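You operate a simulated robot arm through the tools that you are given. There is no shell and no other tool. Be economical: measure what you need, move in short steps, check, and stop when the job is done.

You are at the controls of a simulated robot arm. One attempt, no reset.

Task
Prime the short land, run the timer and lay the white foam strip on at DONE.
Fine: orange-lug housing; the pen goes back in its stand. A coat counts when it lies all over at full strength: go over it till it gets no stronger.

Only the result counts: the job must be done as asked and must still hold three seconds after the hand-in. Knocking over, shifting, dropping, spilling or breaking anything else fails it.

Robot
A 7-joint arm with a two-finger parallel gripper, fixed in place. Base frame: the origin is at the foot of the arm, x ahead of it, y to its left, z up; the work surface is at about z = 0.75. Lengths are in m, angles in degrees, forces in N, time in s.
With the tool pointing down near the work surface it reaches from about 0.3 to 0.68 m from the base axis. Its first joint turns from -66.0 to 66.0 degrees. Payload 1.57 kg.
The tool frame sits at the grasp point between the pads (the TCP): z along the fingers, y along the line on which they close. The tips reach 0.03 m beyond it. Largest opening 0.11 m; finger width 0.024, thickness 0.012; the body of the gripper, 0.048 by 0.112 m, starts 0.078 m behind the TCP.
Orientation is that of the tool frame in the base frame, as a unit quaternion [x, y, z, w]. With the fingers straight down and closing along the base's y, the tool's x points along the base's -x, its y along +y and its z along -z.

Tools
- The arm moves only by the tool drive_tool. Its arguments are lists of equal length, an entry for each row: "slide": the shift along the tool's x, y, z in m, a list of three; "angular": the turn, a rotation vector about the tool's x, y, z in rad, a list of three. In form: {"slide": [[x, y, z], ...], "angular": [[rx, ry, rz], ...]}. A call has 1 to 20 rows; each row is the pose to reach, as a shift and turn from the pose commanded when the call began, along the tool's axes at that moment. "jaw" is the finger opening in m, from 0 to 0.11, set as the call begins (left out, the last holds). Rows are played at 5 a second. More than 0.05 m and 8.6 degrees between two rows, or a gripper value outside its range, and nothing of the call is played. A pose out of reach is approached as far as the arm can. The call stops where the force on the tool passes 40 N (or 10 N more than at its start, if that is more) or the arm is blocked; 0.2 s more then pass. The fingers move at their own pace (about 0.108 m/s each) and stop on an object; they squeeze with about 43 N. The grip force told is the motor's: it shows also when the fingers shut on nothing. Time passes only in rows, and 0.2 s behind the last, so rows that repeat a pose let the fingers close. It gives the time, the measured TCP pose, the force on the tool (base axes), the opening and the grip force at its end, in the units of the frame above (readings bear some noise), with the torque about the TCP (base axes, N m) and any sound that the robot's microphone picked up.
- Cameras (640 x 400 px; columns grow to the right, rows downward): "scene" is fixed at [0.1572, -0.3875, 1.3977]; the picture's right is [0.82, -0.57, 0.00], its down [-0.36, -0.53, -0.77] and it looks along [0.43, 0.63, -0.64] (base axes); focal length 284 px, centre (320, 200). "wrist" rides on the gripper at [0.07, 0.016, -0.141] in the tool frame; the picture's right is [-0.23, 0.97, 0.00], its down [-0.86, -0.20, -0.48] and it looks along [-0.47, -0.11, 0.88] (tool axes); focal length 222 px, centre (320, 200).
- capture(camera): a new picture of that camera. It takes no simulated time.
- pixel_to_xyz(camera, pixels): there is no depth. For up to 12 entries [column, row, z] of the newest picture of that camera ("zoom" is the newest enlarged one), the place [x, y] in the base frame at which the ray of that pixel passes the height z, good to about 0.002 m. It takes no simulated time.
- zoom(camera, box): a new picture of the part [left, top, right, bottom] of that camera's present view, enlarged. It takes no simulated time.
- hand_in(): hands the job in; it is judged then, once.

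Work in short steps. Measure before you move; look again where a grasp or a placing could have gone wrong, and mend it. You have 80 turns and 38 pictures in all, those below and enlarged ones among them. Open the gripper and draw the arm clear of the work before you hand the job in, unless the task says otherwise; then end with one line.

The tools are called as name(argument=value, ...) on one line, values as JSON. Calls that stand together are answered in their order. drive_tool: Moves the arm, as the interface text tells. Its arguments: {"type":"object","properties":{"slide":{"type":"array"},"angular":{"type":"array"},"jaw":{"type":"number"}},"required":["slide","angular"]} The other tools are called the same way: capture (camera) takes a picture; pixel_to_xyz (camera, pixels) gives the place at which the rays of pixels pass given heights; zoom (camera, box) takes an enlarged picture of a part of a camera's view; hand_in () hands the job in.

At the start:

```text
t: 0.0
ee_pos: [0.3753, 0.0181, 1.1389]
orientation: [0.001, 1.0, 0.0, 0.001]
ft_force: [-0.4, 0.7, 0.2]
wrist_torque: [-0.02, -0.01, 0.04]
gripper_width: 0.11
gripper_force: 0.0
```

scene: 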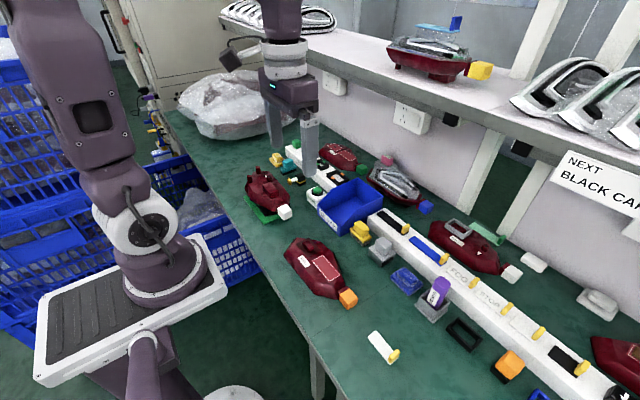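
wrist: 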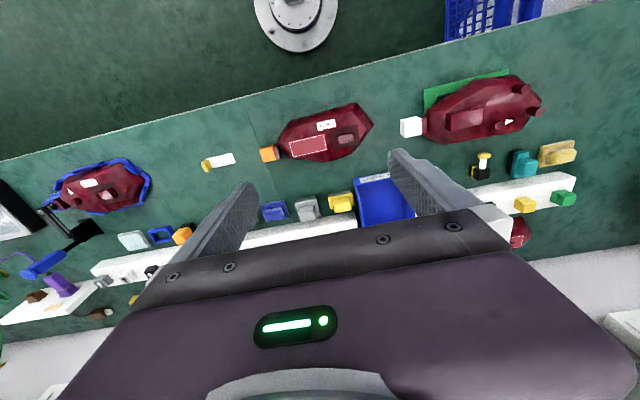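

The orange-lug housing shows at about (318,268) in the scene picture, a white strip with a yellow tab at (383,347), and a purple pen in a stand at (437,293). I enlarge these areas.

zoom(camera="scene", box=[270, 220, 430, 320])

zoom(camera="scene", box=[360, 230, 600, 380])

zoom(camera="scene", box=[240, 130, 400, 230])

```text
4.00 times, centred on (350, 270) of scene
```

zoom: 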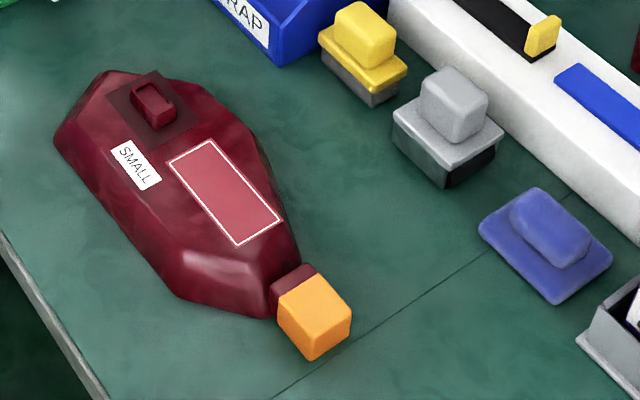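

```text
2.67 times, centred on (480, 305) of scene
```

zoom: 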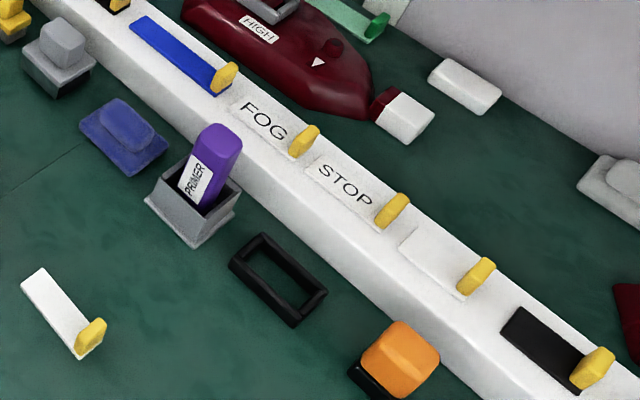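

```text
4.00 times, centred on (320, 180) of scene
```

zoom: 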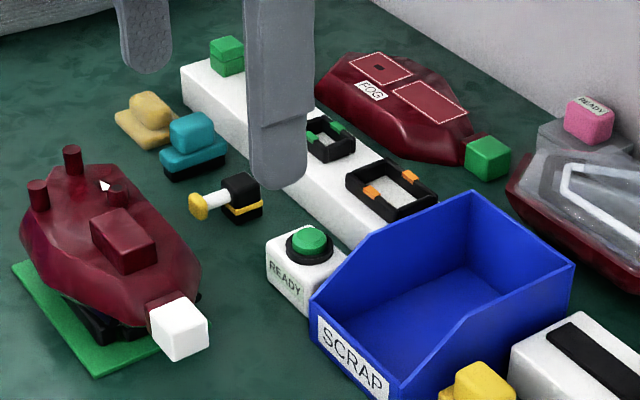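

I need closer views of the housing and the right end of the bench; I zoom on the wrist view and the scene's far right.

zoom(camera="wrist", box=[190, 90, 390, 215])

zoom(camera="wrist", box=[0, 150, 208, 330])

zoom(camera="scene", box=[480, 240, 640, 400])

```text
3.20 times, centred on (290, 152) of wrist
```

zoom: 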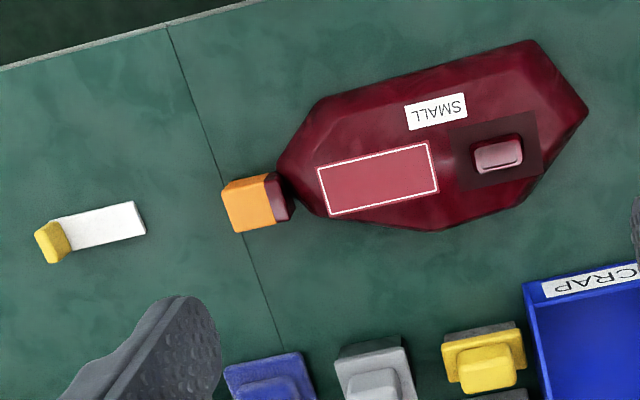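

```text
2.22 times, centred on (104, 240) of wrist
```

zoom: 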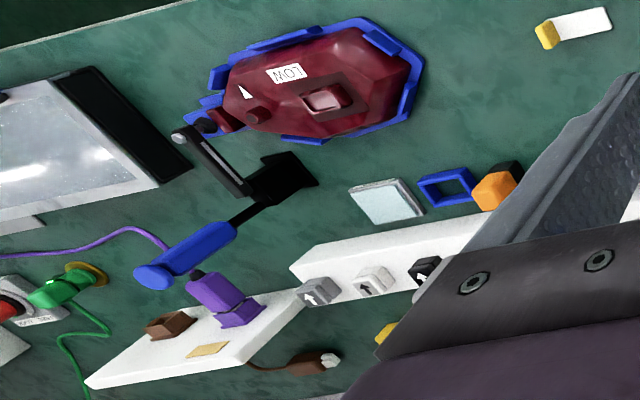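

```text
2.50 times, centred on (560, 320) of scene
```

zoom: 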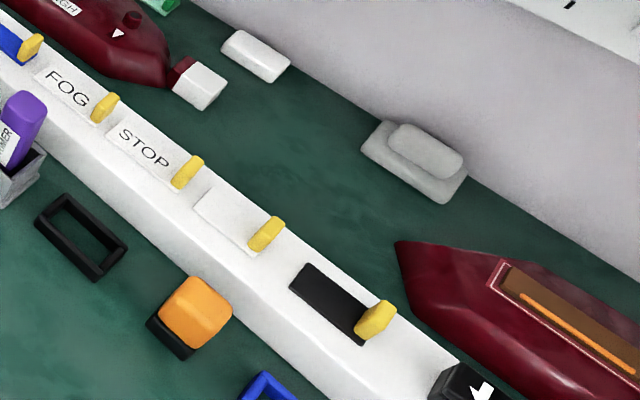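

Only one outlined land shows on the SMALL housing's top. I measure key spots: housing land corners, strips, pen stand, READY boxes.

zoom(camera="scene", box=[300, 140, 460, 240])

pixel_to_xyz(camera="scene", pixels=[[312, 260, 0.82], [323, 255, 0.82], [340.5, 274, 0.82], [329, 281, 0.82], [370, 336, 0.755], [395, 356, 0.755], [433, 305, 0.75], [441, 280, 0.85], [317, 190, 0.79], [511, 317, 0.8], [535, 333, 0.8], [346, 298, 0.8]])

pixel_to_xyz(camera="wrist", pixels=[[289, 142, 0.82], [324, 134, 0.82], [326.5, 150, 0.82], [294, 157, 0.82], [211, 160, 0.755], [235, 158, 0.755], [269, 153, 0.8]])

```text
4.00 times, centred on (380, 190) of scene
```

zoom: 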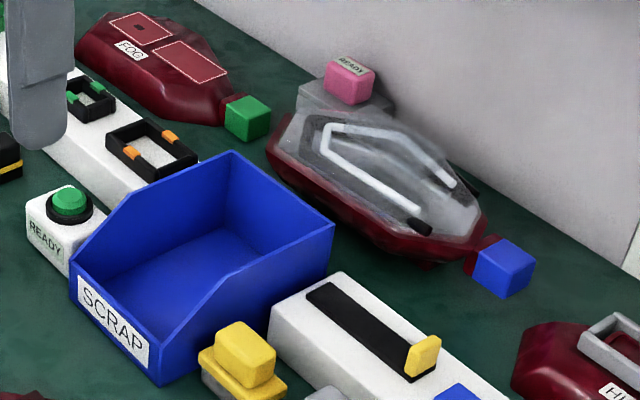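

```text
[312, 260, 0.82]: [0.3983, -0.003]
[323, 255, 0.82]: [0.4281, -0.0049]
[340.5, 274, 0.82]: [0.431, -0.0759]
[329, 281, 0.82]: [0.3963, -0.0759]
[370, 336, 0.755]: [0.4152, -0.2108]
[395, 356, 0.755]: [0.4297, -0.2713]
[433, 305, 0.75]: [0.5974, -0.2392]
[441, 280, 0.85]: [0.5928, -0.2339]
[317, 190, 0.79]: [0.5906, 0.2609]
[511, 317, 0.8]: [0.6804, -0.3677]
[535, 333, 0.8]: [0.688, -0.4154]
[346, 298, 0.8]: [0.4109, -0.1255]
```

```text
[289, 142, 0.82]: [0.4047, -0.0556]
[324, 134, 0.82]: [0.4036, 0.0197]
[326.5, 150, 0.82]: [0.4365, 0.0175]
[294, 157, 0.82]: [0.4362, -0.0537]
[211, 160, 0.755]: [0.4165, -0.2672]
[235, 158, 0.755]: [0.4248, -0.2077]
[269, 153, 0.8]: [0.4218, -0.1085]
```

Combining both cameras puts the land's top near z≈0.789, spanning x≈0.41–0.44, y≈-0.06–0.02. I bring the wrist camera closer for a good look at the land and strip.

drive_tool(slide=[[0.014, -0.023, 0.035], [0.028, -0.046, 0.07], [0.042, -0.07, 0.105], [0.055, -0.093, 0.139]], angular=[[0, 0, 0], [0, 0, 0], [0, 0, 0], [0, 0, 0]], jaw=0.05)

capture(camera="wrist")

```text
t: 1.0
ee_pos: [0.3225, -0.0765, 1.0013]
orientation: [0.0, 1.0, 0.0, 0.0]
ft_force: [0.4, 0.0, -0.3]
wrist_torque: [0.01, -0.03, 0.01]
gripper_width: 0.0501
gripper_force: 0.0
```

```text
28 pictures are left
```

wrist: 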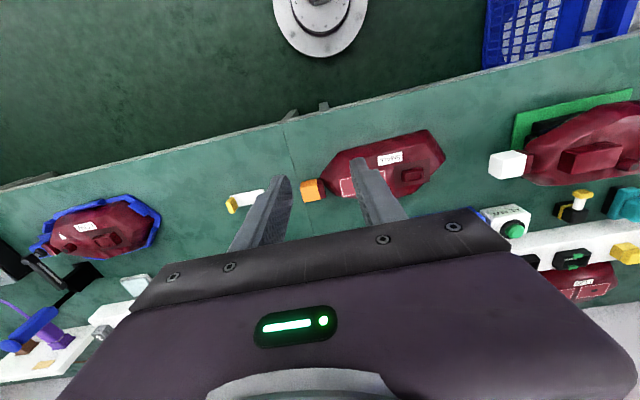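

The fingers hide the land; from further out (x≈0.46) the land will appear above the fingers. I move there.

drive_tool(slide=[[-0.04, 0, 0.01], [-0.08, -0.01, 0.03], [-0.12, -0.03, 0.05], [-0.145, -0.03, 0.07]], angular=[[0, 0, 0], [0, 0, 0], [0, 0, 0], [0, 0, 0]])

capture(camera="wrist")

zoom(camera="wrist", box=[140, 40, 460, 240])

```text
t: 2.0
ee_pos: [0.4685, -0.1045, 0.9332]
orientation: [0.0, 1.0, 0.0, 0.0]
ft_force: [-0.5, 0.1, -0.4]
wrist_torque: [0.02, 0.0, 0.03]
gripper_width: 0.0501
gripper_force: 0.0
```

```text
27 pictures are left
```

wrist: 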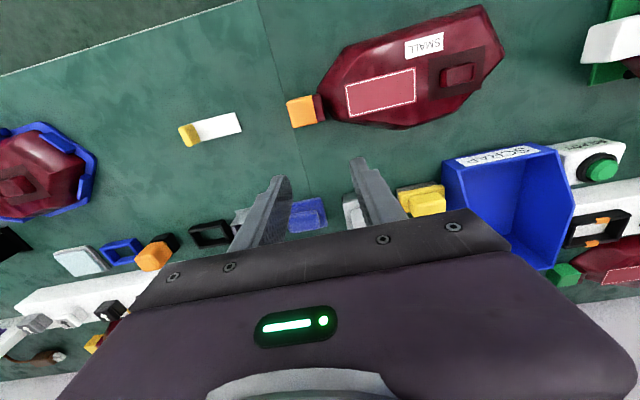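

```text
2.00 times, centred on (300, 140) of wrist
```

zoom: 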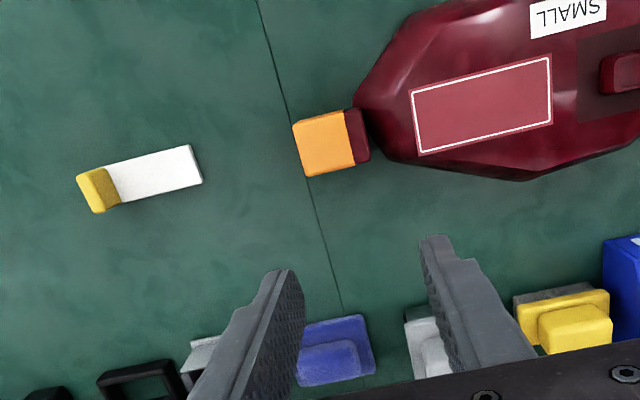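

The land is well seen now at wrist px (344,86),(414,68),(416,101),(350,117), and the loose strip at (177–243, 112–147). I measure them and the READY box, pen stand and housing.

pixel_to_xyz(camera="zoom", pixels=[[409, 92, 0.79], [549, 56, 0.79], [553, 123, 0.79], [420, 155, 0.79], [110, 167, 0.755], [190, 145, 0.755], [202, 183, 0.755], [118, 206, 0.755], [79, 178, 0.76], [95, 212, 0.76], [330, 140, 0.79]])

pixel_to_xyz(camera="scene", pixels=[[312, 260, 0.79], [323, 255, 0.79], [340.5, 274, 0.79], [329, 281, 0.79], [367, 335, 0.755], [374, 331, 0.755], [389, 364, 0.755], [398, 357, 0.755]])

```text
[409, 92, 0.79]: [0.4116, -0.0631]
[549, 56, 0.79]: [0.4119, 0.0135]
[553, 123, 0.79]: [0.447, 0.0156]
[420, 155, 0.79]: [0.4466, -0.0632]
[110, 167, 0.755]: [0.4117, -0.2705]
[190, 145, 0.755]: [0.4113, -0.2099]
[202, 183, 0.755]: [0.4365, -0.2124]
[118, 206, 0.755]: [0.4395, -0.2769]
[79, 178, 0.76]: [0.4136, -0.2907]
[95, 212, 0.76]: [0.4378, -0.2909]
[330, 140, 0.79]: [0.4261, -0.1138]
```

```text
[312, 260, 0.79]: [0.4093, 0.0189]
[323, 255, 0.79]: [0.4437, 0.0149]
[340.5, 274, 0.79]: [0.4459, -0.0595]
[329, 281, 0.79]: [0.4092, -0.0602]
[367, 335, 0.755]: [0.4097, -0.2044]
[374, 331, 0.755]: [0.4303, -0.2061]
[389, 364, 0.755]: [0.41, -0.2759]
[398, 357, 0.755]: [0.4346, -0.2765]
```

Land: about 0.077 x 0.034 m, centred (0.428,-0.023), z≈0.788; the loose strip lies at x 0.411–0.438, y -0.29–-0.208 with its tab at -y, and is the plain white one in reach. Now a closer look at the pen in its stand.

drive_tool(slide=[[-0.04, -0.03, -0.01], [-0.08, -0.06, -0.02], [-0.12, -0.09, -0.02], [-0.15, -0.115, -0.02]], angular=[[0, 0, 0], [0, 0, 0], [0, 0, 0], [0, 0, 0]], jaw=0.06)

capture(camera="wrist")

zoom(camera="scene", box=[400, 260, 480, 330])

```text
refused: row 1 steps farther than a row can; nothing moved
```

```text
25 pictures are left
```

wrist: 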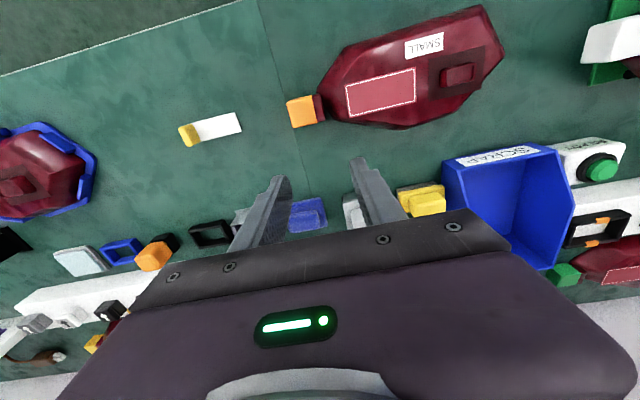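

```text
5.71 times, centred on (440, 295) of scene
```

zoom: 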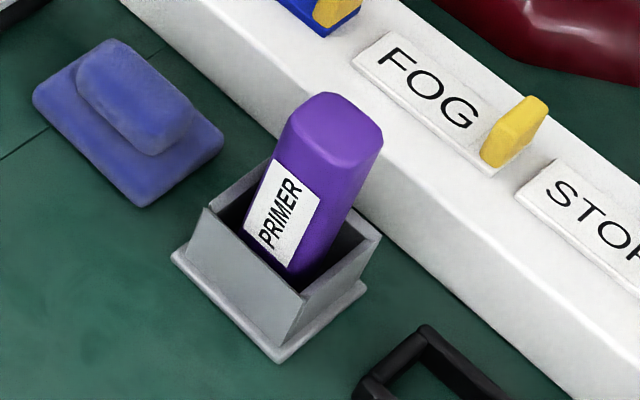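

The first row was just over the limit; I redo it in smaller rows.

drive_tool(slide=[[-0.03, -0.023, -0.005], [-0.06, -0.046, -0.01], [-0.09, -0.07, -0.02], [-0.12, -0.093, -0.02], [-0.15, -0.115, -0.02]], angular=[[0, 0, 0], [0, 0, 0], [0, 0, 0], [0, 0, 0], [0, 0, 0]], jaw=0.06)

zoom(camera="wrist", box=[180, 40, 500, 240])

pixel_to_xyz(camera="scene", pixels=[[437, 277, 0.82], [447, 281, 0.82], [437, 277, 0.84], [447, 281, 0.84], [448, 323, 0.75], [430, 304, 0.75], [465, 308, 0.75]])

```text
t: 3.2
ee_pos: [0.6134, -0.2198, 0.952]
orientation: [0.001, 1.0, 0.0, -0.001]
ft_force: [0.2, 0.1, 0.4]
wrist_torque: [0.01, 0.05, 0.04]
gripper_width: 0.06
gripper_force: 0.1
```

```text
2.00 times, centred on (340, 140) of wrist
```

zoom: 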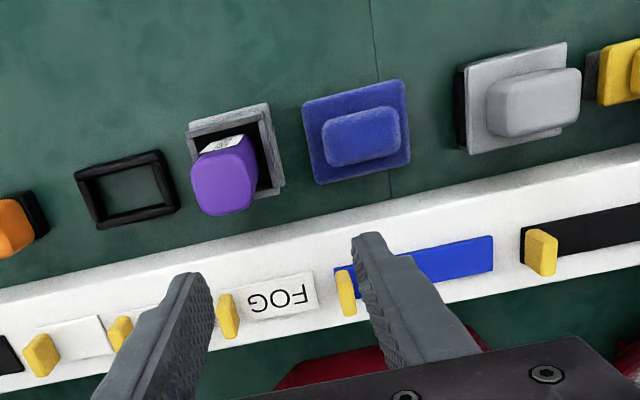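

```text
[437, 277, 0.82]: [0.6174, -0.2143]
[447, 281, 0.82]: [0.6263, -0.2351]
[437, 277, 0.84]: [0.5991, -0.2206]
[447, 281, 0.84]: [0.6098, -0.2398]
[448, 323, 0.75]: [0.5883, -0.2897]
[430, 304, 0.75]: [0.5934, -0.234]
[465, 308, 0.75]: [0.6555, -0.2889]
```

The pen stands in a square holder; I triangulate its top and the holder's rim.

pixel_to_xyz(camera="zoom", pixels=[[222, 185, 0.82], [222, 185, 0.84], [222, 185, 0.86], [188, 122, 0.79], [265, 104, 0.79], [284, 190, 0.755], [192, 165, 0.84], [250, 155, 0.84], [255, 198, 0.84], [205, 213, 0.84], [222, 135, 0.79]])

pixel_to_xyz(camera="scene", pixels=[[441.5, 280, 0.82], [441.5, 280, 0.84], [441.5, 280, 0.86], [425.5, 296, 0.79], [450, 317, 0.79], [466, 302, 0.79], [447, 286, 0.79]])

zoom(camera="wrist", box=[250, 80, 346, 160])

```text
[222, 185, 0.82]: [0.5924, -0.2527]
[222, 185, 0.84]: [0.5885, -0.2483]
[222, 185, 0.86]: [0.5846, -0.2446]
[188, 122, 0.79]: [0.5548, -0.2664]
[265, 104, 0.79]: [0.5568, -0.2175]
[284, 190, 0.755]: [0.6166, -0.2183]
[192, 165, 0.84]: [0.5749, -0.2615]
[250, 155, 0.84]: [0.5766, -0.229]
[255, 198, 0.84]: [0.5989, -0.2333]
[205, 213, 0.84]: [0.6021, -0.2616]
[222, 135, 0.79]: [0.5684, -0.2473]
```

```text
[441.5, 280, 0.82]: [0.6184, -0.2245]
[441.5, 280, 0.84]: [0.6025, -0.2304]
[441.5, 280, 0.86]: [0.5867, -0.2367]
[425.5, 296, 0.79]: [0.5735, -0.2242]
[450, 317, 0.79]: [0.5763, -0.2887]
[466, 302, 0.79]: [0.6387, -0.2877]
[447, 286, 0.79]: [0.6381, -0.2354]
```

```text
5.00 times, centred on (298, 120) of wrist
```

zoom: 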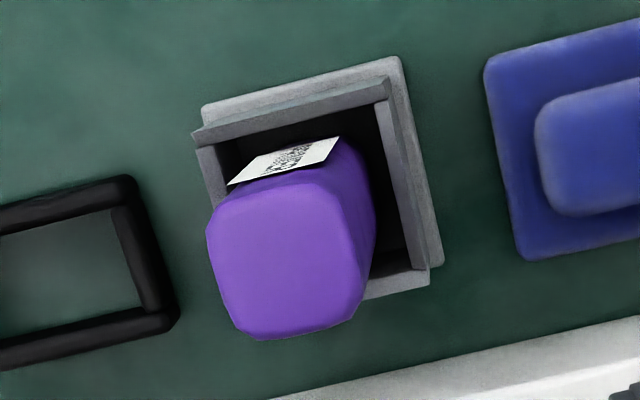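

The top of the pen triangulates at z≈0.865. I refine it and the holder on this enlarged picture.

pixel_to_xyz(camera="zoom", pixels=[[207, 225, 0.865], [345, 185, 0.865], [372, 270, 0.865], [240, 338, 0.865], [285, 262, 0.865], [192, 132, 0.785], [388, 78, 0.785], [430, 282, 0.785], [202, 108, 0.755], [400, 58, 0.755], [442, 268, 0.755]])

```text
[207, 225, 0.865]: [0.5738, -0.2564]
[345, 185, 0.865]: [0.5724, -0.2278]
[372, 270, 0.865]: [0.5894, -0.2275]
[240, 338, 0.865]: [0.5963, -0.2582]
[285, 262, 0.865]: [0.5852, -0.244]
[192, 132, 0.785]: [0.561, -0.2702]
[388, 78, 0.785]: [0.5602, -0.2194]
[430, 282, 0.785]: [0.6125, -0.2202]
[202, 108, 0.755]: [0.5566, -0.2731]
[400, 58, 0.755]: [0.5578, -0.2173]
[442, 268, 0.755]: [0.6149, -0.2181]
```

Holder centre (0.5865,-0.245), pen centre (0.585,-0.244), about 0.03 wide. I go above it, then down to TCP z≈0.837.

drive_tool(slide=[[0.014, -0.012, 0], [0.0275, -0.0243, 0], [0.0275, -0.0243, 0.03], [0.0275, -0.0243, 0.06], [0.0275, -0.0243, 0.09], [0.0275, -0.0243, 0.115]], angular=[[0, 0, 0], [0, 0, 0], [0, 0, 0], [0, 0, 0], [0, 0, 0], [0, 0, 0]], jaw=0.06)

zoom(camera="scene", box=[380, 220, 500, 330])

```text
t: 4.6
ee_pos: [0.5871, -0.244, 0.8353]
orientation: [0.0, 1.0, -0.001, 0.0]
ft_force: [0.7, 0.2, 0.2]
wrist_torque: [0.0, 0.02, 0.0]
gripper_width: 0.0599
gripper_force: 0.1
```

```text
3.64 times, centred on (440, 275) of scene
```

zoom: 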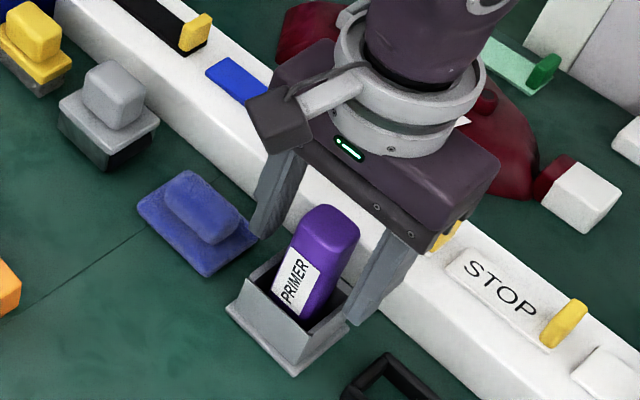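

The fingers straddle the pen with no contact. I close and then lift straight up.

drive_tool(slide=[[0, 0, 0], [0, 0, 0], [0, 0, 0], [0, 0, 0]], angular=[[0, 0, 0], [0, 0, 0], [0, 0, 0], [0, 0, 0]], jaw=0.0)

drive_tool(slide=[[0, 0, -0.02], [0, 0, -0.04], [0, 0, -0.07], [0, 0, -0.1], [0, 0, -0.12]], angular=[[0, 0, 0], [0, 0, 0], [0, 0, 0], [0, 0, 0], [0, 0, 0]])

zoom(camera="scene", box=[380, 190, 500, 330])

```text
t: 5.6
ee_pos: [0.5877, -0.2425, 0.8369]
orientation: [0.001, 1.0, 0.0, 0.0]
ft_force: [0.2, -0.3, 0.0]
wrist_torque: [0.0, -0.02, 0.04]
gripper_width: 0.0286
gripper_force: 38.8
```

```text
t: 6.8
ee_pos: [0.5867, -0.2435, 0.9568]
orientation: [0.0, 1.0, 0.0, 0.0]
ft_force: [-0.1, 1.0, -0.3]
wrist_torque: [0.01, 0.01, 0.01]
gripper_width: 0.0285
gripper_force: 38.9
```

```text
2.86 times, centred on (440, 260) of scene
```

zoom: 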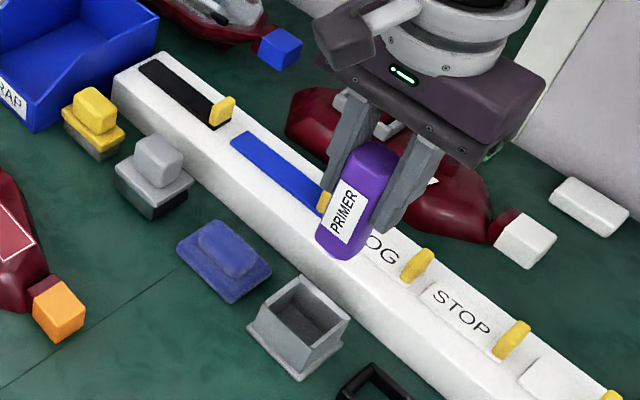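

Pen lifted. I compute the bottom end's height from its pixel (~(448,280) in the scene).

pixel_to_xyz(camera="scene", pixels=[[447, 281, 0.85], [447, 281, 0.87], [447, 281, 0.89], [447, 281, 0.91]])

zoom(camera="scene", box=[415, 220, 485, 290])

```text
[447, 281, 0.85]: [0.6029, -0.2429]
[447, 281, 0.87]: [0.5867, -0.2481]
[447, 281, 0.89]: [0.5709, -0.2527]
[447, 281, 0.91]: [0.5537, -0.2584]
```

```text
5.71 times, centred on (450, 255) of scene
```

zoom: 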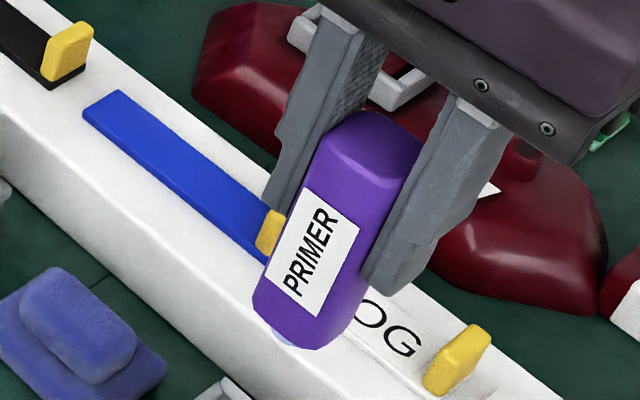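

A pale tip pokes out below the body, at roughly TCP−0.078. I carry the pen over the land's centre at height, then down to z≈0.885.

drive_tool(slide=[[0.023, 0.031, 0], [0.045, 0.063, 0], [0.068, 0.094, 0], [0.091, 0.126, 0], [0.113, 0.157, 0], [0.136, 0.188, 0], [0.159, 0.22, 0], [0.159, 0.22, 0.025], [0.159, 0.22, 0.05], [0.159, 0.22, 0.07]], angular=[[0, 0, 0], [0, 0, 0], [0, 0, 0], [0, 0, 0], [0, 0, 0], [0, 0, 0], [0, 0, 0], [0, 0, 0], [0, 0, 0], [0, 0, 0]])

zoom(camera="scene", box=[280, 210, 380, 300])

```text
t: 9.0
ee_pos: [0.4279, -0.0241, 0.8858]
orientation: [-0.001, 1.0, 0.0, 0.001]
ft_force: [1.1, 0.0, -0.7]
wrist_torque: [-0.02, 0.0, 0.0]
gripper_width: 0.0288
gripper_force: 38.8
```

```text
4.44 times, centred on (330, 255) of scene
```

zoom: 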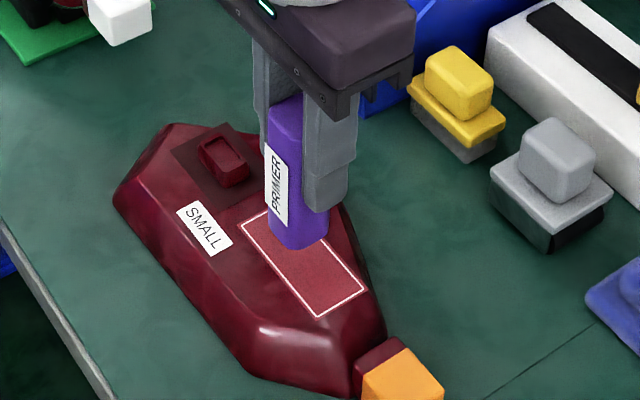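

The pen hovers centred over the land. I lower it in small steps, watching the force.

drive_tool(slide=[[0, 0, 0.005], [0, 0, 0.01], [0, 0, 0.013]], angular=[[0, 0, 0], [0, 0, 0], [0, 0, 0]])

drive_tool(slide=[[0, 0, 0.0015], [0, 0, 0.003]], angular=[[0, 0, 0], [0, 0, 0]])

drive_tool(slide=[[0, 0, 0.001], [0, 0, 0.002]], angular=[[0, 0, 0], [0, 0, 0]])

```text
t: 9.8
ee_pos: [0.4281, -0.0252, 0.8742]
orientation: [0.0, 1.0, 0.001, 0.0]
ft_force: [1.0, 0.5, -1.0]
wrist_torque: [0.02, 0.01, 0.02]
gripper_width: 0.0288
gripper_force: 38.6
```

```text
t: 10.4
ee_pos: [0.4302, -0.024, 0.8704]
orientation: [0.0, 1.0, 0.0, 0.001]
ft_force: [0.2, 0.4, -0.9]
wrist_torque: [-0.02, -0.02, 0.01]
gripper_width: 0.0289
gripper_force: 38.8
```

```text
t: 11.0
ee_pos: [0.4286, -0.0249, 0.8679]
orientation: [-0.001, 1.0, 0.001, 0.0]
ft_force: [-0.1, -0.3, 0.6]
wrist_torque: [0.01, 0.0, -0.04]
gripper_width: 0.0287
gripper_force: 38.6
```

No contact yet at 0.868. I keep lowering in 2 mm steps.

drive_tool(slide=[[0, 0, 0.001], [0, 0, 0.002]], angular=[[0, 0, 0], [0, 0, 0]])

drive_tool(slide=[[0, 0, 0.001], [0, 0, 0.002]], angular=[[0, 0, 0], [0, 0, 0]])

drive_tool(slide=[[0, 0, 0.001], [0, 0, 0.0015]], angular=[[0, 0, 0], [0, 0, 0]])

```text
t: 11.6
ee_pos: [0.4284, -0.0247, 0.8649]
orientation: [0.001, 1.0, 0.0, 0.0]
ft_force: [-0.7, 0.0, -0.7]
wrist_torque: [0.0, 0.01, 0.0]
gripper_width: 0.0289
gripper_force: 39.0
```

```text
t: 12.2
ee_pos: [0.4282, -0.0241, 0.8649]
orientation: [-0.001, 1.0, 0.001, 0.001]
ft_force: [-1.6, 0.2, 18.3]
wrist_torque: [-0.02, 0.23, 0.0]
gripper_width: 0.0289
gripper_force: 38.6
```

```text
t: 12.8
ee_pos: [0.4288, -0.0253, 0.8628]
orientation: [0.0, 1.0, 0.0, 0.002]
ft_force: [-0.7, 1.8, 35.5]
wrist_torque: [0.06, 0.03, -0.01]
gripper_width: 0.0286
gripper_force: 39.1
```

Contact came near TCP z≈0.865 (35 N now, too heavy). I ease off about 2.6 mm and draw a short test stroke along y.

drive_tool(slide=[[0, 0, -0.0026], [0, 0.008, -0.0026], [0, 0.016, -0.0026], [0, 0.008, -0.0026], [0, 0, -0.0026]], angular=[[0, 0, 0], [0, 0, 0], [0, 0, 0], [0, 0, 0], [0, 0, 0]])

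drive_tool(slide=[[0, 0, -0.02], [0, -0.04, -0.04], [0, -0.08, -0.05], [0, -0.12, -0.05]], angular=[[0, 0, 0], [0, 0, 0], [0, 0, 0], [0, 0, 0]])

zoom(camera="scene", box=[290, 235, 360, 295])

```text
t: 14.0
ee_pos: [0.428, -0.0238, 0.866]
orientation: [0.0, 1.0, 0.0, 0.0]
ft_force: [-0.7, 0.0, -0.2]
wrist_torque: [0.03, 0.0, -0.02]
gripper_width: 0.0289
gripper_force: 38.8
```

```text
t: 15.0
ee_pos: [0.4281, -0.1439, 0.9143]
orientation: [0.0, 1.0, 0.0, -0.001]
ft_force: [-0.4, -0.7, 0.0]
wrist_torque: [0.04, 0.0, -0.03]
gripper_width: 0.0286
gripper_force: 39.0
```

```text
6.67 times, centred on (325, 265) of scene
```

zoom: 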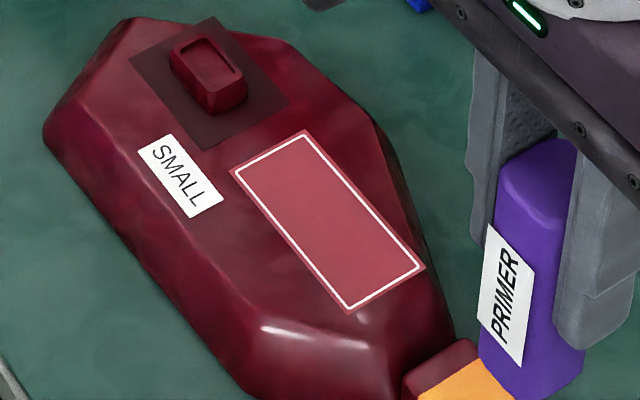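

No mark shows; the ease-off had lost contact (0 N). I return and stroke again about 15 N pressed, reading the force during it.

drive_tool(slide=[[0, 0.04, 0], [0, 0.08, 0], [0, 0.12, 0.01], [0, 0.12, 0.03], [0, 0.12, 0.045], [0, 0.12, 0.0508]], angular=[[0, 0, 0], [0, 0, 0], [0, 0, 0], [0, 0, 0], [0, 0, 0], [0, 0, 0]])

drive_tool(slide=[[0, 0.004, 0], [0, 0.008, 0], [0, 0.012, 0], [0, 0.016, 0], [0, 0.02, 0]], angular=[[0, 0, 0], [0, 0, 0], [0, 0, 0], [0, 0, 0], [0, 0, 0]])

drive_tool(slide=[[0, -0.005, 0], [0, -0.01, 0], [0, -0.015, 0], [0, -0.02, 0], [0, -0.025, 0], [0, -0.03, 0]], angular=[[0, 0, 0], [0, 0, 0], [0, 0, 0], [0, 0, 0], [0, 0, 0], [0, 0, 0]])

```text
t: 16.4
ee_pos: [0.4297, -0.024, 0.8642]
orientation: [0.0, 1.0, 0.0, -0.001]
ft_force: [-0.1, -0.1, -0.5]
wrist_torque: [0.0, 0.05, 0.06]
gripper_width: 0.0287
gripper_force: 38.7
```

```text
t: 17.6
ee_pos: [0.4289, -0.0028, 0.864]
orientation: [0.0, 1.0, 0.001, 0.0]
ft_force: [-0.1, 0.3, -0.8]
wrist_torque: [0.0, -0.03, 0.0]
gripper_width: 0.0286
gripper_force: 38.6
```

```text
t: 19.0
ee_pos: [0.4285, -0.0337, 0.8644]
orientation: [0.0, 1.0, 0.0, 0.0]
ft_force: [-0.1, 0.2, 0.5]
wrist_torque: [-0.02, 0.01, 0.03]
gripper_width: 0.0289
gripper_force: 38.1
```

Force is zero: the pen slid up slightly in the grip under the earlier load. I lower by 1 mm at a time to a light contact.

drive_tool(slide=[[0, 0, 0.0005], [0, 0, 0.001], [0, 0, 0.001]], angular=[[0, 0, 0], [0, 0, 0], [0, 0, 0]])

drive_tool(slide=[[0, 0, 0.0004], [0, 0, 0.0008], [0, 0, 0.0008]], angular=[[0, 0, 0], [0, 0, 0], [0, 0, 0]])

```text
t: 19.8
ee_pos: [0.4282, -0.0336, 0.8626]
orientation: [0.0, 1.0, 0.001, -0.001]
ft_force: [0.4, -1.1, 0.6]
wrist_torque: [0.01, 0.03, -0.01]
gripper_width: 0.0287
gripper_force: 38.5
```

```text
t: 20.6
ee_pos: [0.4294, -0.0349, 0.8629]
orientation: [0.0, 1.0, 0.0, 0.0]
ft_force: [-2.7, 0.4, 17.1]
wrist_torque: [0.06, 0.19, -0.03]
gripper_width: 0.0285
gripper_force: 38.9
```

17 N now. I ease 0.4 mm and stroke along y.

drive_tool(slide=[[0, 0, -0.0004], [0, 0.005, -0.0004], [0, 0.01, -0.0004], [0, 0.015, -0.0004], [0, 0.02, -0.0004]], angular=[[0, 0, 0], [0, 0, 0], [0, 0, 0], [0, 0, 0], [0, 0, 0]])

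zoom(camera="scene", box=[290, 235, 360, 295])

```text
t: 21.8
ee_pos: [0.4279, -0.0146, 0.8628]
orientation: [0.0, 1.0, 0.001, 0.0]
ft_force: [-0.2, -1.3, 5.2]
wrist_torque: [-0.18, -0.04, -0.02]
gripper_width: 0.0285
gripper_force: 38.1
```

```text
6.67 times, centred on (325, 265) of scene
```

zoom: 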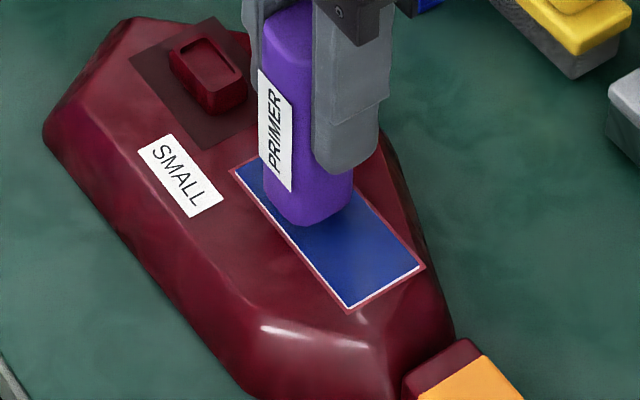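

Now the land turns blue with the coat. I go on rubbing over its whole length at three x-offsets with light pressure.

drive_tool(slide=[[0, 0.006, 0.0001], [0, 0.012, 0.0001], [0, 0.018, 0.0001], [0.004, 0.018, 0.0001], [0.008, 0.018, 0.0001], [0.008, 0.01, 0.0001], [0.008, 0.002, 0.0001], [0.008, -0.006, 0.0001], [0.008, -0.014, 0.0001], [0.008, -0.022, 0.0001], [0.008, -0.03, 0.0001], [0.004, -0.034, 0.0001], [0, -0.034, 0.0001], [0, -0.026, 0.0001], [0, -0.018, 0.0001], [0, -0.01, 0.0001], [0, -0.002, 0.0001], [0, 0.006, 0.0001], [0, 0.012, 0.0001], [0, 0.018, 0.0001]], angular=[[0, 0, 0], [0, 0, 0], [0, 0, 0], [0, 0, 0], [0, 0, 0], [0, 0, 0], [0, 0, 0], [0, 0, 0], [0, 0, 0], [0, 0, 0], [0, 0, 0], [0, 0, 0], [0, 0, 0], [0, 0, 0], [0, 0, 0], [0, 0, 0], [0, 0, 0], [0, 0, 0], [0, 0, 0], [0, 0, 0]])

drive_tool(slide=[[-0.004, 0, 0], [-0.008, 0, 0], [-0.008, -0.007, 0], [-0.008, -0.014, 0], [-0.008, -0.021, 0], [-0.008, -0.028, 0], [-0.008, -0.035, 0], [-0.008, -0.042, 0], [-0.008, -0.049, 0], [-0.004, -0.052, 0], [0, -0.052, 0], [0, -0.044, 0], [0, -0.036, 0], [0, -0.028, 0]], angular=[[0, 0, 0], [0, 0, 0], [0, 0, 0], [0, 0, 0], [0, 0, 0], [0, 0, 0], [0, 0, 0], [0, 0, 0], [0, 0, 0], [0, 0, 0], [0, 0, 0], [0, 0, 0], [0, 0, 0], [0, 0, 0]])

zoom(camera="scene", box=[290, 235, 360, 295])

```text
t: 26.0
ee_pos: [0.4289, 0.0035, 0.862]
orientation: [0.0, 1.0, 0.0, 0.001]
ft_force: [1.2, -7.9, 23.0]
wrist_torque: [-0.6, -0.07, 0.01]
gripper_width: 0.0286
gripper_force: 38.5
```

```text
t: 29.0
ee_pos: [0.4292, -0.0225, 0.8622]
orientation: [0.0, 1.0, 0.0, -0.001]
ft_force: [-0.4, -0.2, -1.3]
wrist_torque: [0.03, -0.02, -0.03]
gripper_width: 0.0287
gripper_force: 38.2
```

```text
6.67 times, centred on (325, 265) of scene
```

zoom: 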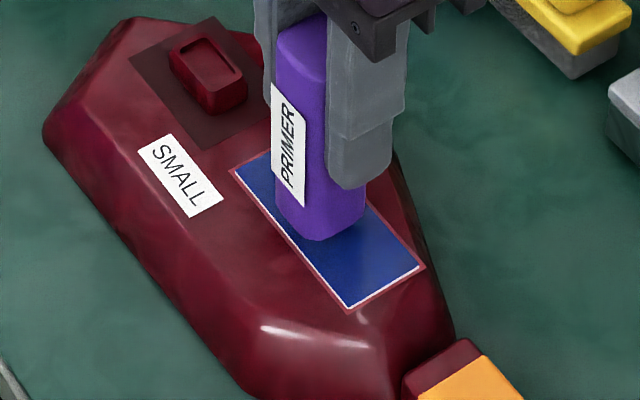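

Shade looks even, but contact was lost at the end. I re-find contact and go over it again to see whether it strengthens.

drive_tool(slide=[[0, 0, 0.0003], [0, 0, 0.0006], [0, 0, 0.0006]], angular=[[0, 0, 0], [0, 0, 0], [0, 0, 0]])

```text
t: 29.8
ee_pos: [0.4292, -0.022, 0.8625]
orientation: [0.001, 1.0, -0.001, 0.001]
ft_force: [-1.1, 2.5, 17.4]
wrist_torque: [0.18, 0.11, -0.03]
gripper_width: 0.0287
gripper_force: 38.5
```

17 N; I ease 0.3 mm and stroke to both ends, reading forces.

drive_tool(slide=[[0, 0, -0.0003], [0, -0.007, -0.0003], [0, -0.014, -0.0003], [0, -0.021, -0.0003], [0, -0.028, -0.0003]], angular=[[0, 0, 0], [0, 0, 0], [0, 0, 0], [0, 0, 0], [0, 0, 0]])

drive_tool(slide=[[0.004, 0, 0], [0.008, 0, 0], [0.008, 0.007, 0], [0.008, 0.014, 0], [0.008, 0.021, 0], [0.008, 0.028, 0], [0.008, 0.035, 0], [0.008, 0.042, 0], [0.008, 0.049, 0], [0.008, 0.055, 0]], angular=[[0, 0, 0], [0, 0, 0], [0, 0, 0], [0, 0, 0], [0, 0, 0], [0, 0, 0], [0, 0, 0], [0, 0, 0], [0, 0, 0], [0, 0, 0]])

drive_tool(slide=[[-0.006, 0, 0], [-0.012, 0, 0], [-0.016, 0, 0], [-0.016, -0.007, 0], [-0.016, -0.014, 0], [-0.016, -0.021, 0], [-0.016, -0.028, 0], [-0.016, -0.035, 0], [-0.016, -0.042, 0], [-0.016, -0.049, 0], [-0.016, -0.055, 0]], angular=[[0, 0, 0], [0, 0, 0], [0, 0, 0], [0, 0, 0], [0, 0, 0], [0, 0, 0], [0, 0, 0], [0, 0, 0], [0, 0, 0], [0, 0, 0], [0, 0, 0]])

```text
t: 31.0
ee_pos: [0.4278, -0.0518, 0.8637]
orientation: [0.0, 1.0, 0.001, 0.0]
ft_force: [0.5, 4.9, 14.4]
wrist_torque: [0.4, -0.04, 0.0]
gripper_width: 0.0286
gripper_force: 38.4
```

```text
t: 33.2
ee_pos: [0.4215, 0.0024, 0.863]
orientation: [0.001, 1.0, 0.0, -0.002]
ft_force: [-0.2, -2.9, 6.7]
wrist_torque: [-0.17, -0.05, 0.04]
gripper_width: 0.029
gripper_force: 38.9
```

```text
t: 35.6
ee_pos: [0.4359, -0.0529, 0.8624]
orientation: [0.0, 1.0, 0.0, 0.0]
ft_force: [0.1, 0.7, -0.4]
wrist_torque: [0.01, 0.01, 0.0]
gripper_width: 0.0287
gripper_force: 39.0
```

Contact faded on the last lane; I lower 0.5 mm and stroke back over that lane, then lift a little aside to look.

drive_tool(slide=[[0, 0, 0.0005], [0, 0.007, 0.0005], [0, 0.014, 0.0005], [0, 0.021, 0.0005], [0, 0.028, 0.0005], [0, 0.035, 0.0005], [0, 0.042, 0.0005], [0, 0.049, 0.0005], [0, 0.055, 0.0005]], angular=[[0, 0, 0], [0, 0, 0], [0, 0, 0], [0, 0, 0], [0, 0, 0], [0, 0, 0], [0, 0, 0], [0, 0, 0], [0, 0, 0]])

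drive_tool(slide=[[0.005, 0, 0], [0.01, 0, 0], [0.01, -0.007, 0], [0.01, -0.014, 0], [0.01, -0.021, 0], [0.01, -0.028, 0], [0.01, -0.035, 0], [0.01, -0.042, 0], [0.01, -0.049, 0], [0.01, -0.055, 0]], angular=[[0, 0, 0], [0, 0, 0], [0, 0, 0], [0, 0, 0], [0, 0, 0], [0, 0, 0], [0, 0, 0], [0, 0, 0], [0, 0, 0], [0, 0, 0]])

zoom(camera="scene", box=[290, 235, 360, 295])

```text
t: 37.6
ee_pos: [0.4374, 0.0023, 0.8614]
orientation: [0.001, 1.0, -0.001, 0.0]
ft_force: [1.0, -5.8, 19.4]
wrist_torque: [-0.51, -0.02, 0.01]
gripper_width: 0.0289
gripper_force: 38.0
```

```text
t: 39.8
ee_pos: [0.428, -0.0516, 0.8624]
orientation: [0.0, 1.0, 0.0, -0.001]
ft_force: [-0.4, 5.4, 19.8]
wrist_torque: [0.47, 0.11, -0.02]
gripper_width: 0.0288
gripper_force: 38.7
```

```text
6.67 times, centred on (325, 265) of scene
```

zoom: 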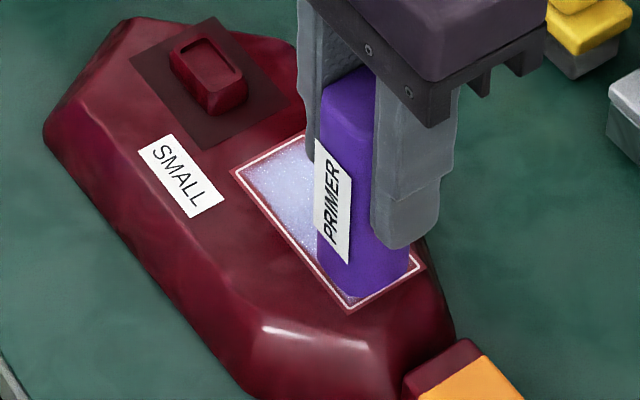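

The land now shows a pale speckled shade, different from before. I make another full pass over two lanes and compare.

drive_tool(slide=[[0.006, 0, 0], [0.008, 0.007, 0], [0.008, 0.014, 0], [0.008, 0.021, 0], [0.008, 0.028, 0], [0.008, 0.035, 0], [0.008, 0.042, 0], [0.008, 0.049, 0], [0.008, 0.055, 0]], angular=[[0, 0, 0], [0, 0, 0], [0, 0, 0], [0, 0, 0], [0, 0, 0], [0, 0, 0], [0, 0, 0], [0, 0, 0], [0, 0, 0]])

drive_tool(slide=[[-0.005, 0, 0.0002], [-0.01, 0, 0.0002], [-0.016, 0, 0.0002], [-0.016, -0.007, 0.0002], [-0.016, -0.014, 0.0002], [-0.016, -0.021, 0.0002], [-0.016, -0.028, 0.0002], [-0.016, -0.035, 0.0002], [-0.016, -0.042, 0.0002], [-0.016, -0.049, 0.0002], [-0.016, -0.055, 0.0002]], angular=[[0, 0, 0], [0, 0, 0], [0, 0, 0], [0, 0, 0], [0, 0, 0], [0, 0, 0], [0, 0, 0], [0, 0, 0], [0, 0, 0], [0, 0, 0], [0, 0, 0]])

zoom(camera="scene", box=[290, 235, 360, 295])

```text
t: 41.8
ee_pos: [0.4168, 0.0029, 0.8616]
orientation: [0.0, 1.0, 0.0, -0.001]
ft_force: [0.5, 0.3, 0.2]
wrist_torque: [-0.03, -0.01, 0.0]
gripper_width: 0.0288
gripper_force: 38.5
```

```text
t: 44.2
ee_pos: [0.435, -0.0522, 0.862]
orientation: [0.0, 1.0, -0.001, 0.001]
ft_force: [1.2, 7.2, 22.8]
wrist_torque: [0.54, -0.01, 0.01]
gripper_width: 0.0285
gripper_force: 39.0
```

```text
6.67 times, centred on (325, 265) of scene
```

zoom: 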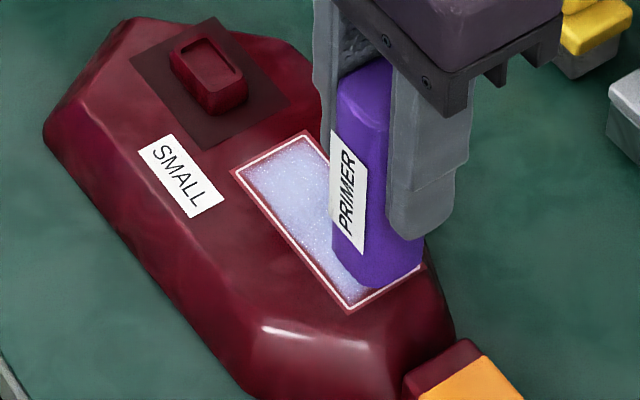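

The coat is strengthening and still slightly uneven. I go over all lanes again, covering the ends a bit further.

drive_tool(slide=[[0, -0.004, 0], [0.006, -0.004, 0], [0.012, -0.004, 0], [0.018, -0.004, 0], [0.018, 0.004, 0], [0.018, 0.012, 0], [0.018, 0.02, 0], [0.018, 0.028, 0], [0.018, 0.036, 0], [0.018, 0.044, 0], [0.018, 0.052, 0], [0.018, 0.06, 0], [0.009, 0.06, 0], [0.009, 0.052, 0], [0.009, 0.044, 0], [0.009, 0.036, 0], [0.009, 0.028, 0], [0.009, 0.02, 0], [0.009, 0.012, 0], [0.009, 0.004, 0]], angular=[[0, 0, 0], [0, 0, 0], [0, 0, 0], [0, 0, 0], [0, 0, 0], [0, 0, 0], [0, 0, 0], [0, 0, 0], [0, 0, 0], [0, 0, 0], [0, 0, 0], [0, 0, 0], [0, 0, 0], [0, 0, 0], [0, 0, 0], [0, 0, 0], [0, 0, 0], [0, 0, 0], [0, 0, 0], [0, 0, 0]])

drive_tool(slide=[[0, 0, 0.0003], [-0.009, -0.004, 0.0003], [-0.009, 0.004, 0.0003], [-0.009, 0.012, 0.0003], [-0.009, 0.02, 0.0003], [-0.009, 0.028, 0.0003], [-0.009, 0.036, 0.0003], [-0.009, 0.044, 0.0003], [-0.009, 0.052, 0.0003], [-0.009, 0.056, 0.0003], [0, 0.056, 0.0003], [0, 0.048, 0.0003], [0, 0.04, 0.0003], [0, 0.032, 0.0003], [0, 0.024, 0.0003], [0, 0.016, 0.0003], [0, 0.008, 0.0003], [0, 0, 0.0003], [0, -0.008, 0.0003]], angular=[[0, 0, 0], [0, 0, 0], [0, 0, 0], [0, 0, 0], [0, 0, 0], [0, 0, 0], [0, 0, 0], [0, 0, 0], [0, 0, 0], [0, 0, 0], [0, 0, 0], [0, 0, 0], [0, 0, 0], [0, 0, 0], [0, 0, 0], [0, 0, 0], [0, 0, 0], [0, 0, 0], [0, 0, 0]])

drive_tool(slide=[[0, 0, -0.02], [0, -0.04, -0.04], [0, -0.08, -0.05], [0, -0.11, -0.05]], angular=[[0, 0, 0], [0, 0, 0], [0, 0, 0], [0, 0, 0]])

zoom(camera="scene", box=[290, 235, 360, 295])

```text
t: 48.4
ee_pos: [0.4259, -0.0476, 0.8614]
orientation: [-0.001, 1.0, 0.0, 0.001]
ft_force: [0.2, 0.1, 0.5]
wrist_torque: [0.02, 0.01, -0.02]
gripper_width: 0.0288
gripper_force: 38.6
```

```text
t: 52.4
ee_pos: [0.4259, -0.0578, 0.8602]
orientation: [0.0, 1.0, 0.0, 0.0]
ft_force: [-0.5, 1.7, 4.6]
wrist_torque: [0.15, 0.0, 0.01]
gripper_width: 0.0287
gripper_force: 38.8
```

```text
t: 53.4
ee_pos: [0.4243, -0.1663, 0.9122]
orientation: [-0.001, 1.0, 0.0, 0.001]
ft_force: [-0.9, 0.2, 0.5]
wrist_torque: [-0.02, 0.02, 0.02]
gripper_width: 0.0287
gripper_force: 38.7
```

```text
6.67 times, centred on (325, 265) of scene
```

zoom: 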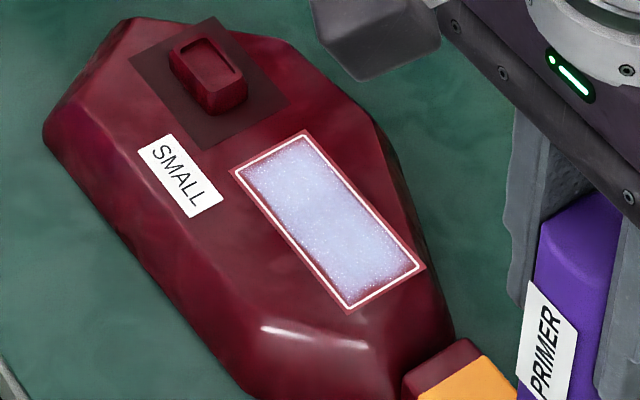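

The coat is pale all over but slightly thinner at the edges and far corner. I go back for another complete pass with lanes nearer the edges.

drive_tool(slide=[[0, 0.04, 0], [0, 0.08, 0], [0, 0.11, 0.02], [0, 0.11, 0.04], [0, 0.112, 0.0503], [-0.013, 0.112, 0.0503], [-0.013, 0.12, 0.0503], [-0.013, 0.128, 0.0503], [-0.013, 0.136, 0.0503], [-0.013, 0.144, 0.0503], [-0.013, 0.152, 0.0503], [-0.013, 0.16, 0.0503], [-0.013, 0.168, 0.0503], [-0.013, 0.174, 0.0503]], angular=[[0, 0, 0], [0, 0, 0], [0, 0, 0], [0, 0, 0], [0, 0, 0], [0, 0, 0], [0, 0, 0], [0, 0, 0], [0, 0, 0], [0, 0, 0], [0, 0, 0], [0, 0, 0], [0, 0, 0], [0, 0, 0]])

drive_tool(slide=[[0.007, 0, 0.0003], [0.014, 0, 0.0003], [0.022, 0, 0.0003], [0.022, -0.008, 0.0003], [0.022, -0.016, 0.0003], [0.022, -0.024, 0.0003], [0.022, -0.032, 0.0003], [0.022, -0.04, 0.0003], [0.022, -0.048, 0.0003], [0.022, -0.056, 0.0003], [0.022, -0.063, 0.0003], [0.011, -0.063, 0.0003], [0.011, -0.055, 0.0003], [0.011, -0.047, 0.0003], [0.011, -0.039, 0.0003], [0.011, -0.031, 0.0003], [0.011, -0.023, 0.0003], [0.011, -0.015, 0.0003], [0.011, -0.007, 0.0003], [0.011, 0, 0.0003]], angular=[[0, 0, 0], [0, 0, 0], [0, 0, 0], [0, 0, 0], [0, 0, 0], [0, 0, 0], [0, 0, 0], [0, 0, 0], [0, 0, 0], [0, 0, 0], [0, 0, 0], [0, 0, 0], [0, 0, 0], [0, 0, 0], [0, 0, 0], [0, 0, 0], [0, 0, 0], [0, 0, 0], [0, 0, 0], [0, 0, 0]])

```text
t: 56.4
ee_pos: [0.4394, 0.0078, 0.8612]
orientation: [-0.001, 1.0, 0.0, 0.001]
ft_force: [0.7, -7.3, 20.1]
wrist_torque: [-0.6, 0.01, 0.0]
gripper_width: 0.0289
gripper_force: 38.7
```

```text
t: 60.6
ee_pos: [0.4282, 0.0088, 0.8613]
orientation: [0.001, 1.0, 0.0, 0.0]
ft_force: [-0.1, -2.7, 7.7]
wrist_torque: [-0.19, -0.01, 0.03]
gripper_width: 0.0288
gripper_force: 38.1
```

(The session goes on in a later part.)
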